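You operate a simulated robot arm through the tools that you are given. There is no shell and no other tool. Be economical: measure what you need, move in short steps, check, and stop when the job is done.

Carry out the task below with a simulated robot arm. There is one attempt and no reset: what you move stays moved.

TASK
Pull the tools drawer open.

Only the result counts: the job must be done as asked and must still hold three seconds after the hand-in. Knocking over, shifting, dropping, spilling or breaking anything else fails it.

THE ROBOT
A 7-joint arm with a two-finger parallel gripper, fixed in place. Base frame: the origin is at the foot of the arm, x ahead of it, y to its left, z up. Lengths are in mm, angles in degrees, forces in N, time in s.
With the tool pointing down near the work surface it reaches from about 120 to 620 mm from the base axis. Its first joint turns from -66.0 to 66.0 degrees. Payload 2.4 kg.
Tool frame: the origin (TCP) lies between the finger pads and is the grasp point; the fingertips stand 30 mm ahead of it; z points along the fingers, y is the line along which they close. Largest opening 94 mm; finger width 28, thickness 10; the body of the gripper, 50 by 96 mm, starts 55 mm behind the TCP.
Orientation is that of the tool frame in the base frame, as a unit quaternion [w, x, y, z]. With the fingers straight down and closing along the base's y, the tool's x points along the base's -x, its y along +y and its z along -z.

THE INTERFACE
- The arm moves only by the tool jog_arm. Its arguments are lists of equal length, an entry for each row: "offset": the shift along the tool's x, y, z in mm, a list of three; "rot": the turn, a rotation vector about the tool's x, y, z in degrees, a list of three; "jaw": the opening, from 0 (shut) to 1 (fully open). In form: {"offset": [[dx, dy, dz], ...], "rot": [[ax, ay, az], ...], "jaw": [jaw, ...]}. A call has 1 to 12 rows; each row shifts and turns the commanded pose from where the row before left it, along the tool's axes as they then stand. Each row takes 0.2 s and may step no farther than 50 mm and 8.6 degrees from the row before; otherwise, or with a gripper value out of range, the whole call is refused. A pose out of reach is approached as far as the arm can. The call stops where the force on the tool passes 40 N (or 10 N more than at its start, if that is more) or the arm is blocked; 0.2 s more then pass. Each finger travels about 153 mm/s and halts on what it meets, pressing with about 37 N; the grip force reading is that of the motor and also rises with nothing between the fingers. The clock runs only during rows and for 0.2 s after the last one: add rows that do not move to give the fingers time. The reply holds the time, the measured pose of the TCP, the force on the tool along the base axes, the opening and the grip force, in the units named above and with some noise.
- Cameras (640 x 400 px; columns grow to the right, rows downward): "scene" is fixed at [21.8, 478.9, 1422]; the picture's right is [-0.82, -0.57, 0.00], its down [-0.43, 0.62, -0.66] and it looks along [0.37, -0.54, -0.76] (base axes); focal length 318 px, centre (320, 200). "wrist" rides on the gripper at [-37, 0, -58] in the tool frame; the picture's right is [0.00, -1.00, 0.00], its down [0.97, 0.00, -0.24] and it looks along [0.24, 0.00, 0.97] (tool axes); focal length 218 px, centre (320, 200). There is no depth. A picture from a camera that has moved, and an enlarged one, comes with that camera's place and axes in the base frame and with its lens.
- camera(camera): a new picture of that camera. No time passes.
- zoom(camera, box): a new picture of the part [left, top, right, bottom] of that camera's present view, enlarged. No time passes.
- job_done(): hands the job in; it is judged then, once.

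Work in short steps. Places have to be worked out from the pictures, the camera data and where the tool is seen: move nearer, look again, correct. Check each grasp and each placing, and mend what went wrong. You have 90 turns and 46 pictures in all, those below and enlarged ones among them. Open the gripper and draw the arm clear of the work before you hand the job in, unless the task says otherwise; then end with one line.

The tools are called as name(argument=value, ...) on one line, values as JSON. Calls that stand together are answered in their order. jog_arm: Moves the arm, as the interface text tells. Its arguments: {"type":"object","properties":{"offset":{"type":"array"},"rot":{"type":"array"},"jaw":{"type":"array"}},"required":["offset","rot","jaw"]} The other tools are called the same way: camera (camera) takes a picture; zoom (camera, box) takes an enlarged picture of a part of a camera's view; job_done () hands the job in.

At the start:

```text
time: 0.0
tcp_pos: [450.3, -80.7, 871.0]
orientation: [0.0, -0.001, 1.0, 0.001]
ft_force: [-1.3, 0.6, -0.3]
finger_gap: 93.9
finger_force: 0.0
```

scene: 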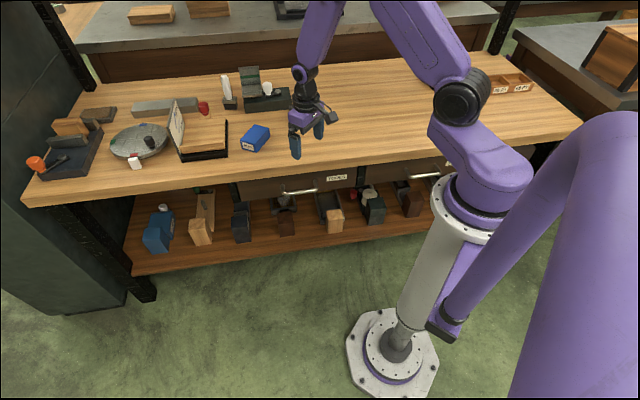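
wrist: 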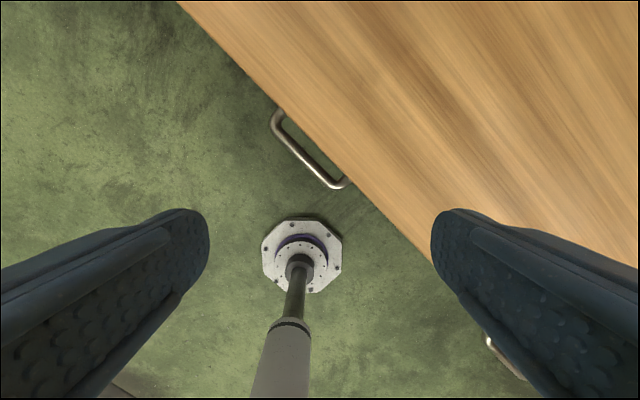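

I'll zoom in on the drawer fronts to read their labels.

zoom(camera="scene", box=[220, 140, 460, 290])

zoom(camera="scene", box=[270, 160, 370, 222])

zoom(camera="wrist", box=[240, 80, 400, 220])

```text
2.67 times, centred on (340, 215) of scene
camera zoom: at [21.8, 478.9, 1422.0], right [-0.82, -0.57, 0.0], down [-0.43, 0.62, -0.66], along [0.37, -0.54, -0.76], focal length 846 px, centre (267, 160)
```

zoom: 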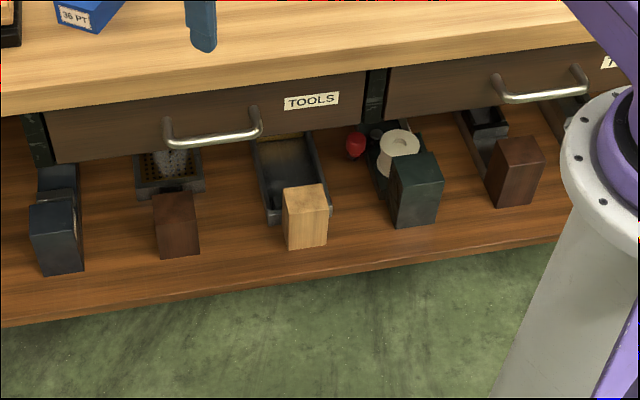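

```text
6.40 times, centred on (320, 191) of scene
camera zoom: at [21.8, 478.9, 1422.0], right [-0.82, -0.57, 0.0], down [-0.43, 0.62, -0.66], along [0.37, -0.54, -0.76], focal length 2032 px, centre (320, 258)
```

zoom: 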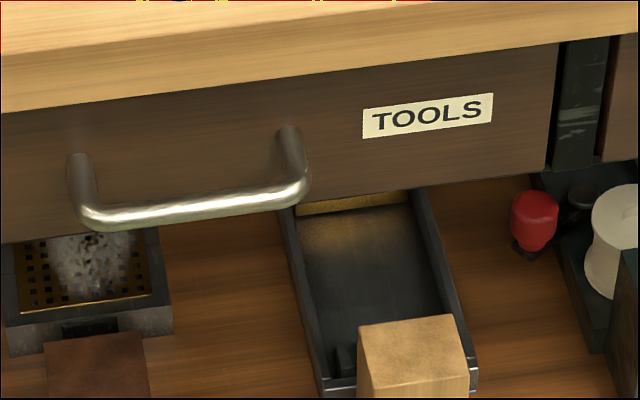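

```text
2.86 times, centred on (320, 150) of wrist
camera zoom: at [487.2, -80.5, 928.9], right [0.0, -1.0, 0.0], down [-0.97, 0.0, 0.24], along [-0.24, 0.0, -0.97], focal length 624 px, centre (320, 343)
```

zoom: 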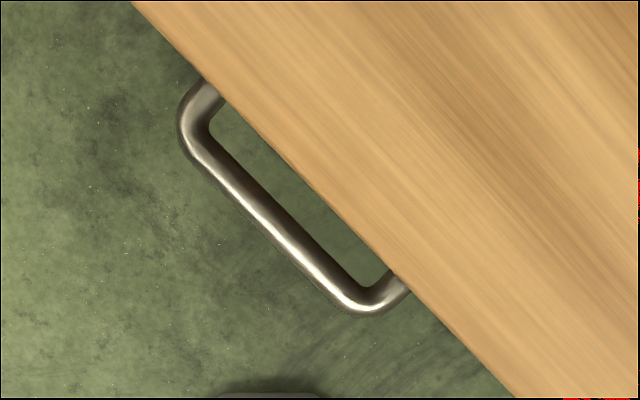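

Both views put the TOOLS handle bar running from about (507,-25) to (436,-99) at z≈646. The drawer pulls out along (-0.72, 0.69). I'll yaw 46° so the jaws close across the bar, then tilt the tool 45° toward the front, staying up high.

jog_arm(offset=[[0, 0, 0], [0, 0, 0], [0, 0, 0], [0, 0, 0], [0, 0, 0], [0, 0, 0], [0, 0, 0], [0, 0, 0], [0, 0, 0], [0, 0, 0], [0, 0, 0], [0, 0, 0]], rot=[[0, 0, -7.67], [0, 0, -7.67], [0, 0, -7.67], [0, 0, -7.67], [0, 0, -7.67], [0, 0, -7.67], [7.5, 0, 0], [7.5, 0, 0], [7.5, 0, 0], [7.5, 0, 0], [7.5, 0, 0], [7.5, 0, 0]], jaw=[0.6, 0.4, 0.4, 0.4, 0.4, 0.4, 0.4, 0.4, 0.4, 0.4, 0.4, 0.4])

```text
time: 2.6
tcp_pos: [450.3, -79.6, 871.2]
orientation: [0.137, -0.366, 0.858, -0.333]
ft_force: [-0.4, 0.2, 0.6]
finger_gap: 37.5
finger_force: 0.2
out of reach, approached as far as the arm can: row 8
```

The tilt reached about 42–45°, which is enough. I'll take a wrist picture for a second triangulation.

camera(camera="wrist")

camera(camera="scene")

```text
40 pictures are left
camera wrist: at [448.7, -25.8, 913.6], right [0.54, -0.51, 0.67], down [-0.79, -0.58, 0.19], along [0.3, -0.63, -0.72], focal length 218 px, centre (320, 200)
```

wrist: 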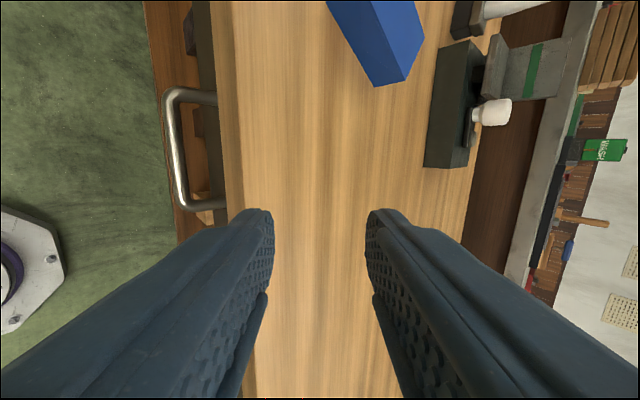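

```text
39 pictures are left
```

scene: 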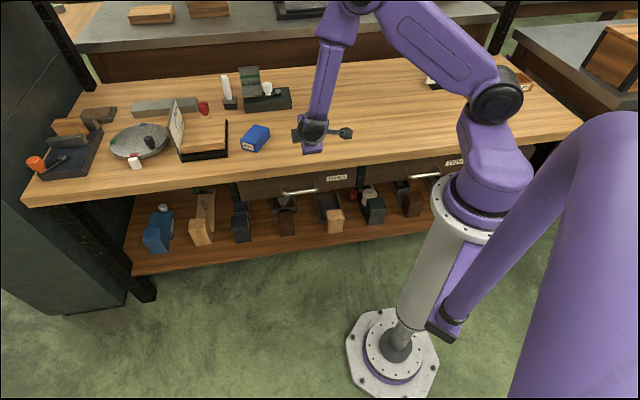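

The second triangulation agrees: bar midpoint (472,-62,646). I'll move outward and down to a pre-grasp point about 90 mm back along the tool axis.

jog_arm(offset=[[-6, 29.6, 0], [-6, 29.6, 0], [-6, 29.6, 0], [-6, 29.6, 0], [-6, 29.6, 0], [0, 0, 33], [0, 0, 33], [0, 0, 0]], rot=[[0, 0, 0], [0, 0, 0], [0, 0, 0], [0, 0, 0], [0, 0, 0], [0, 0, 0], [0, 0, 0], [0, 0, 0]], jaw=[0.4, 0.4, 0.4, 0.4, 0.4, 0.4, 0.4, 0.4])

camera(camera="wrist")

camera(camera="scene")

```text
time: 4.4
tcp_pos: [421.4, -15.7, 722.2]
orientation: [0.136, -0.366, 0.859, -0.332]
ft_force: [-0.3, -0.7, -0.6]
finger_gap: 38.0
finger_force: 0.0
```

```text
38 pictures are left
camera wrist: at [419.3, 38.8, 764.7], right [0.54, -0.51, 0.67], down [-0.79, -0.58, 0.19], along [0.29, -0.63, -0.72], focal length 218 px, centre (320, 200)
```

wrist: 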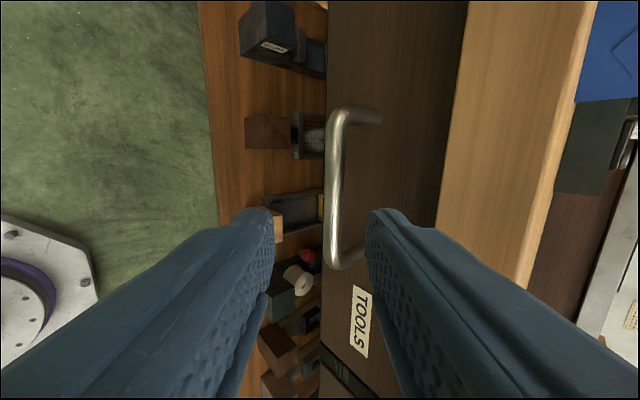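

```text
37 pictures are left
```

scene: 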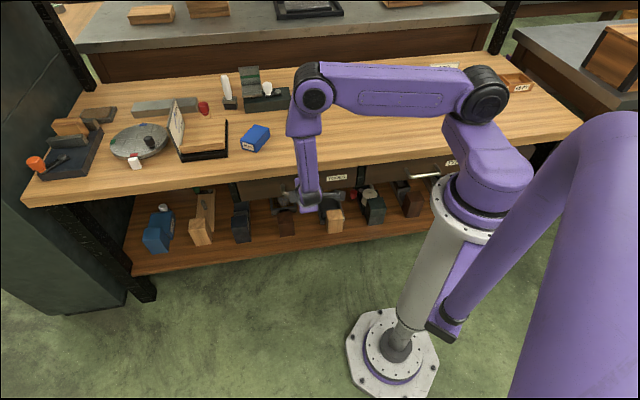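

The bar sits about 13 mm toward the inner finger. I'll correct that sideways offset and advance 45 mm, then look again.

jog_arm(offset=[[0, -13, 0], [0, 0, 22], [0, 0, 23], [0, 0, 0]], rot=[[0, 0, 0], [0, 0, 0], [0, 0, 0], [0, 0, 0]], jaw=[0.4, 0.4, 0.4, 0.4])

camera(camera="wrist")

```text
time: 5.4
tcp_pos: [452.3, -43.8, 695.6]
orientation: [0.135, -0.366, 0.859, -0.331]
ft_force: [-0.7, -0.1, -0.1]
finger_gap: 37.7
finger_force: 0.1
```

```text
36 pictures are left
camera wrist: at [449.7, 10.4, 738.5], right [0.54, -0.51, 0.67], down [-0.79, -0.58, 0.19], along [0.29, -0.63, -0.72], focal length 218 px, centre (320, 200)
```

wrist: 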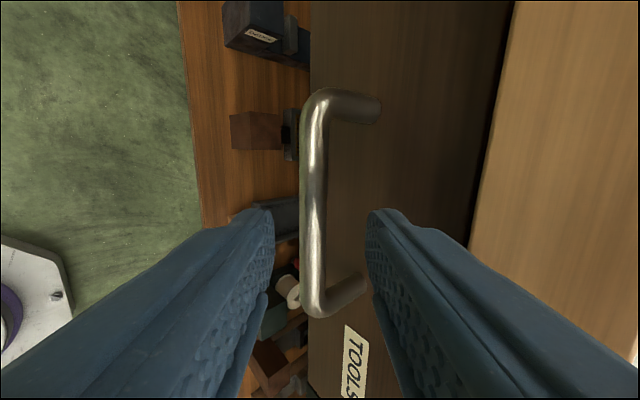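

The bar is centred and about 46 mm ahead of the TCP. I'll advance 34 mm, nudging 2 mm sideways, and check before closing.

jog_arm(offset=[[0, 2, 12], [0, 0, 12], [0, 0, 10], [0, 0, 0]], rot=[[0, 0, 0], [0, 0, 0], [0, 0, 0], [0, 0, 0]], jaw=[0.4, 0.4, 0.4, 0.4])

camera(camera="wrist")

```text
time: 6.4
tcp_pos: [465.6, -56.5, 669.5]
orientation: [0.135, -0.366, 0.859, -0.332]
ft_force: [0.8, 0.8, -0.8]
finger_gap: 37.7
finger_force: 0.1
```

```text
35 pictures are left
camera wrist: at [464.4, -2.8, 712.6], right [0.54, -0.51, 0.67], down [-0.79, -0.58, 0.19], along [0.29, -0.63, -0.72], focal length 218 px, centre (320, 200)
```

wrist: 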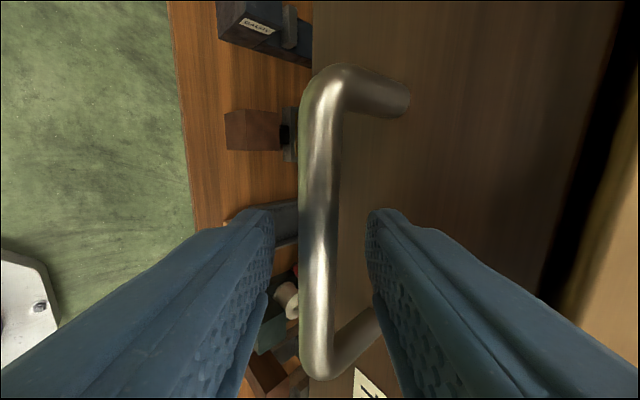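

The bar lies between the fingers about 14 mm ahead of the TCP, so I'll close on it.

jog_arm(offset=[[0, 0, 0], [0, 0, 0], [0, 0, 0]], rot=[[0, 0, 0], [0, 0, 0], [0, 0, 0]], jaw=[0, 0, 0])

```text
time: 7.2
tcp_pos: [464.5, -57.5, 670.0]
orientation: [0.135, -0.365, 0.859, -0.332]
ft_force: [1.2, 2.2, -7.3]
finger_gap: 13.7
finger_force: 45.4
```

It is gripped at 13.7 mm. I'll pull outward horizontally, gently at first.

jog_arm(offset=[[0, 5.9, -5.4], [0, 5.9, -5.4], [0, 5.9, -5.4], [0, 5.9, -5.4], [0, 0, 0]], rot=[[0, 0, 0], [0, 0, 0], [0, 0, 0], [0, 0, 0], [0, 0, 0]], jaw=[0, 0, 0, 0, 0])

camera(camera="wrist")

```text
time: 8.4
tcp_pos: [443.8, -34.6, 670.4]
orientation: [0.135, -0.367, 0.86, -0.33]
ft_force: [7.6, 6.4, -30.4]
finger_gap: 13.6
finger_force: 45.2
```

```text
34 pictures are left
camera wrist: at [442.4, 19.1, 712.8], right [0.54, -0.51, 0.67], down [-0.79, -0.58, 0.19], along [0.29, -0.63, -0.72], focal length 218 px, centre (320, 200)
```

wrist: 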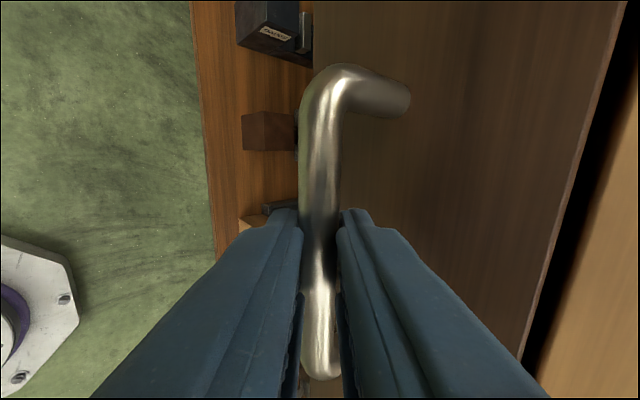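

The drawer has moved 31 mm. The −30 N on z means I'm lifting slightly, so I'll lower the path a little and keep pulling.

jog_arm(offset=[[0, 1.4, 1.4], [0, 6, -5.3], [0, 6, -5.3], [0, 6, -5.3], [0, 6, -5.3], [0, 0, 0]], rot=[[0, 0, 0], [0, 0, 0], [0, 0, 0], [0, 0, 0], [0, 0, 0], [0, 0, 0]], jaw=[0, 0, 0, 0, 0, 0])

```text
time: 9.8
tcp_pos: [421.0, -12.3, 669.7]
orientation: [0.137, -0.367, 0.858, -0.332]
ft_force: [11.7, 9.8, -5.8]
finger_gap: 13.6
finger_force: 44.7
```

Forces are low and the drawer has moved about 63 mm. I'll keep pulling with a small correction along the bar.

jog_arm(offset=[[-1, 6, -5.3], [-0.3, 6, -5.3], [-0.3, 6, -5.3], [-0.3, 6, -5.3], [-0.3, 6, -5.3], [-0.3, 6, -5.3], [0, 0, 0]], rot=[[0, 0, 0], [0, 0, 0], [0, 0, 0], [0, 0, 0], [0, 0, 0], [0, 0, 0], [0, 0, 0]], jaw=[0, 0, 0, 0, 0, 0, 0])

camera(camera="scene")

```text
time: 11.4
tcp_pos: [388.1, 21.4, 670.3]
orientation: [0.135, -0.364, 0.859, -0.334]
ft_force: [-0.9, -3.2, 26.3]
finger_gap: 13.7
finger_force: 44.8
```

```text
33 pictures are left
```

scene: 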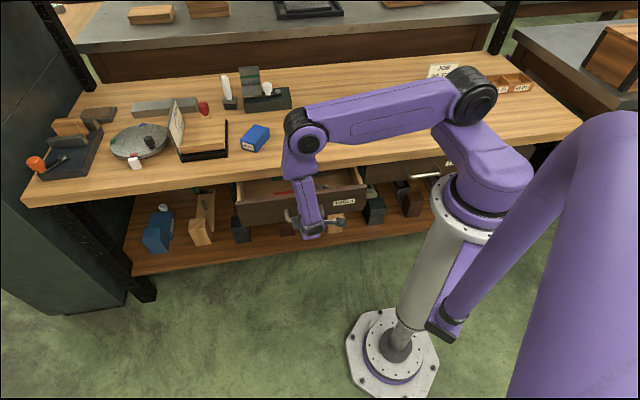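

The drawer is about 110 mm open. I'm now pressing down slightly, so I'll raise by 2 mm and pull about 60 mm more.

jog_arm(offset=[[0, -1.5, -1.5], [0, 6, -5.5], [0, 6, -5.5], [0, 6, -5.5], [0, 6, -5.5], [0, 6, -5.5], [0, 6, -5.5], [0, 6, -5.5], [0, 0, 0]], rot=[[0, 0, 0], [0, 0, 0], [0, 0, 0], [0, 0, 0], [0, 0, 0], [0, 0, 0], [0, 0, 0], [0, 0, 0], [0, 0, 0]], jaw=[0, 0, 0, 0, 0, 0, 0, 0, 0])

camera(camera="scene")

```text
time: 13.4
tcp_pos: [345.6, 62.5, 669.5]
orientation: [0.134, -0.365, 0.86, -0.331]
ft_force: [-2.0, -5.5, -34.9]
finger_gap: 13.9
finger_force: 45.5
```

```text
32 pictures are left
```

scene: 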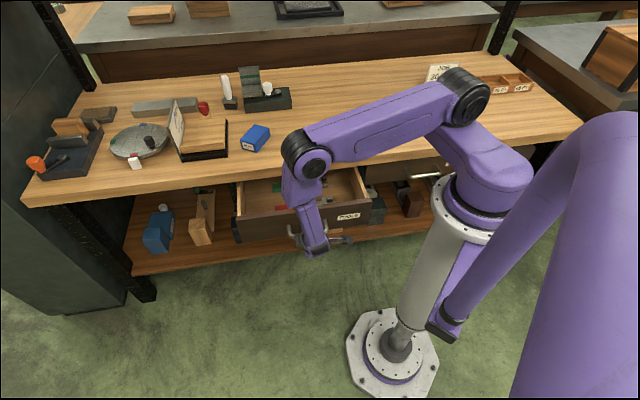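

It is now about 169 mm open. I'll relieve the vertical load and pull some more, watching for an end stop.

jog_arm(offset=[[0, 1.6, 1.6], [0, 6, -5.4], [0, 6, -5.4], [0, 6, -5.4], [0, 6, -5.4], [0, 6, -5.4], [0, 0, 0]], rot=[[0, 0, 0], [0, 0, 0], [0, 0, 0], [0, 0, 0], [0, 0, 0], [0, 0, 0], [0, 0, 0]], jaw=[0, 0, 0, 0, 0, 0, 0])

zoom(camera="scene", box=[220, 140, 460, 290])

```text
time: 14.8
tcp_pos: [320.1, 89.7, 670.0]
orientation: [0.139, -0.364, 0.858, -0.335]
ft_force: [-4.4, -1.8, 3.8]
finger_gap: 13.9
finger_force: 44.3
stopped in row 7: the force on the tool passed its limit (the readings are from after the stop); the commanded pose is now the measured one
```

```text
2.67 times, centred on (340, 215) of scene
camera zoom: at [21.6, 478.8, 1422.1], right [-0.82, -0.57, 0.0], down [-0.43, 0.62, -0.66], along [0.37, -0.54, -0.76], focal length 846 px, centre (267, 160)
```

zoom: 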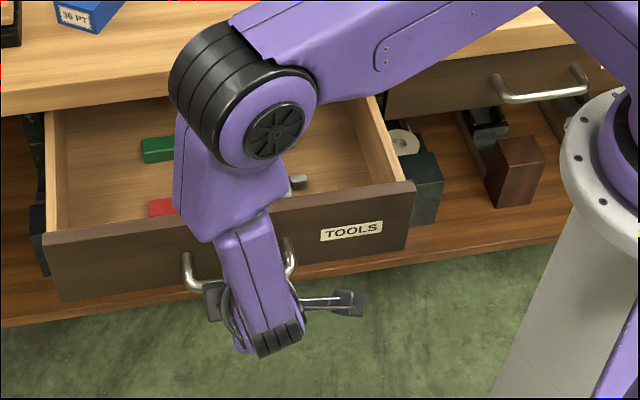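

The drawer hit its stop at about 206 mm. I'll release and back straight off along the tool axis.

jog_arm(offset=[[0, 0, 0], [0, 0, 0], [0, 0, 0], [0, 0, -12], [0, 0, -12], [0, 0, -20], [0, 0, -30], [0, 0, -30], [0, 0, 0]], rot=[[0, 0, 0], [0, 0, 0], [0, 0, 0], [0, 0, 0], [0, 0, 0], [0, 0, 0], [0, 0, 0], [0, 0, 0], [0, 0, 0]], jaw=[0.35, 0.4, 0.4, 0.4, 0.4, 0.4, 0.4, 0.4, 0.4])

zoom(camera="scene", box=[220, 140, 460, 290])

camera(camera="wrist")

```text
time: 16.8
tcp_pos: [272.3, 137.3, 747.1]
orientation: [0.139, -0.365, 0.857, -0.336]
ft_force: [-0.1, 0.1, -0.8]
finger_gap: 37.8
finger_force: 0.1
```

```text
2.67 times, centred on (340, 215) of scene
camera zoom: at [21.8, 478.9, 1422.0], right [-0.82, -0.57, 0.0], down [-0.43, 0.62, -0.66], along [0.37, -0.54, -0.76], focal length 846 px, centre (267, 160)
```

zoom: 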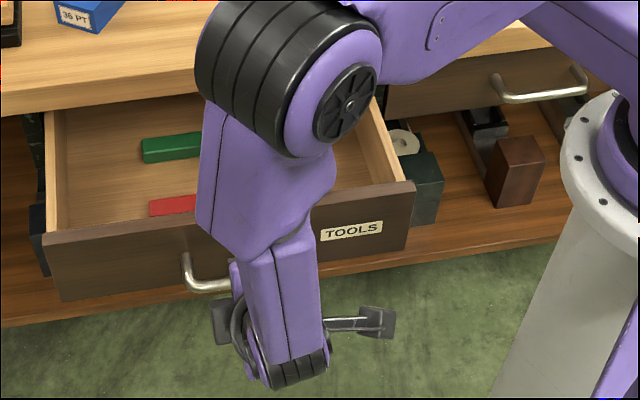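

```text
29 pictures are left
camera wrist: at [268.9, 191.3, 790.0], right [0.53, -0.51, 0.68], down [-0.79, -0.58, 0.18], along [0.3, -0.63, -0.71], focal length 218 px, centre (320, 200)
```

wrist: 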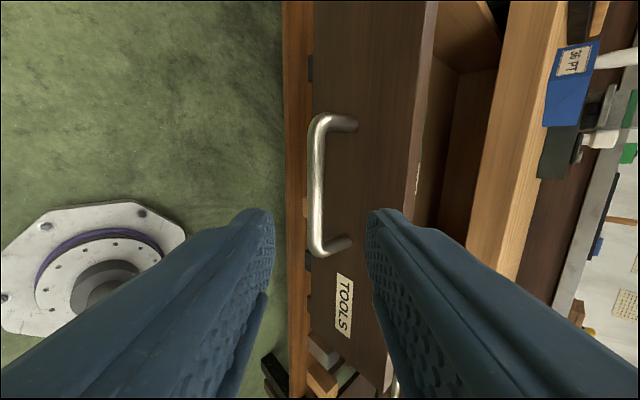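

The drawer stayed open, the gripper is open and clear of the handle, and nothing else looks disturbed. I'm handing the job in.

job_done()

```text
The job is handed in.
```

The tools drawer is pulled open about 206 mm to its stop, with the gripper released and the arm clear of it.
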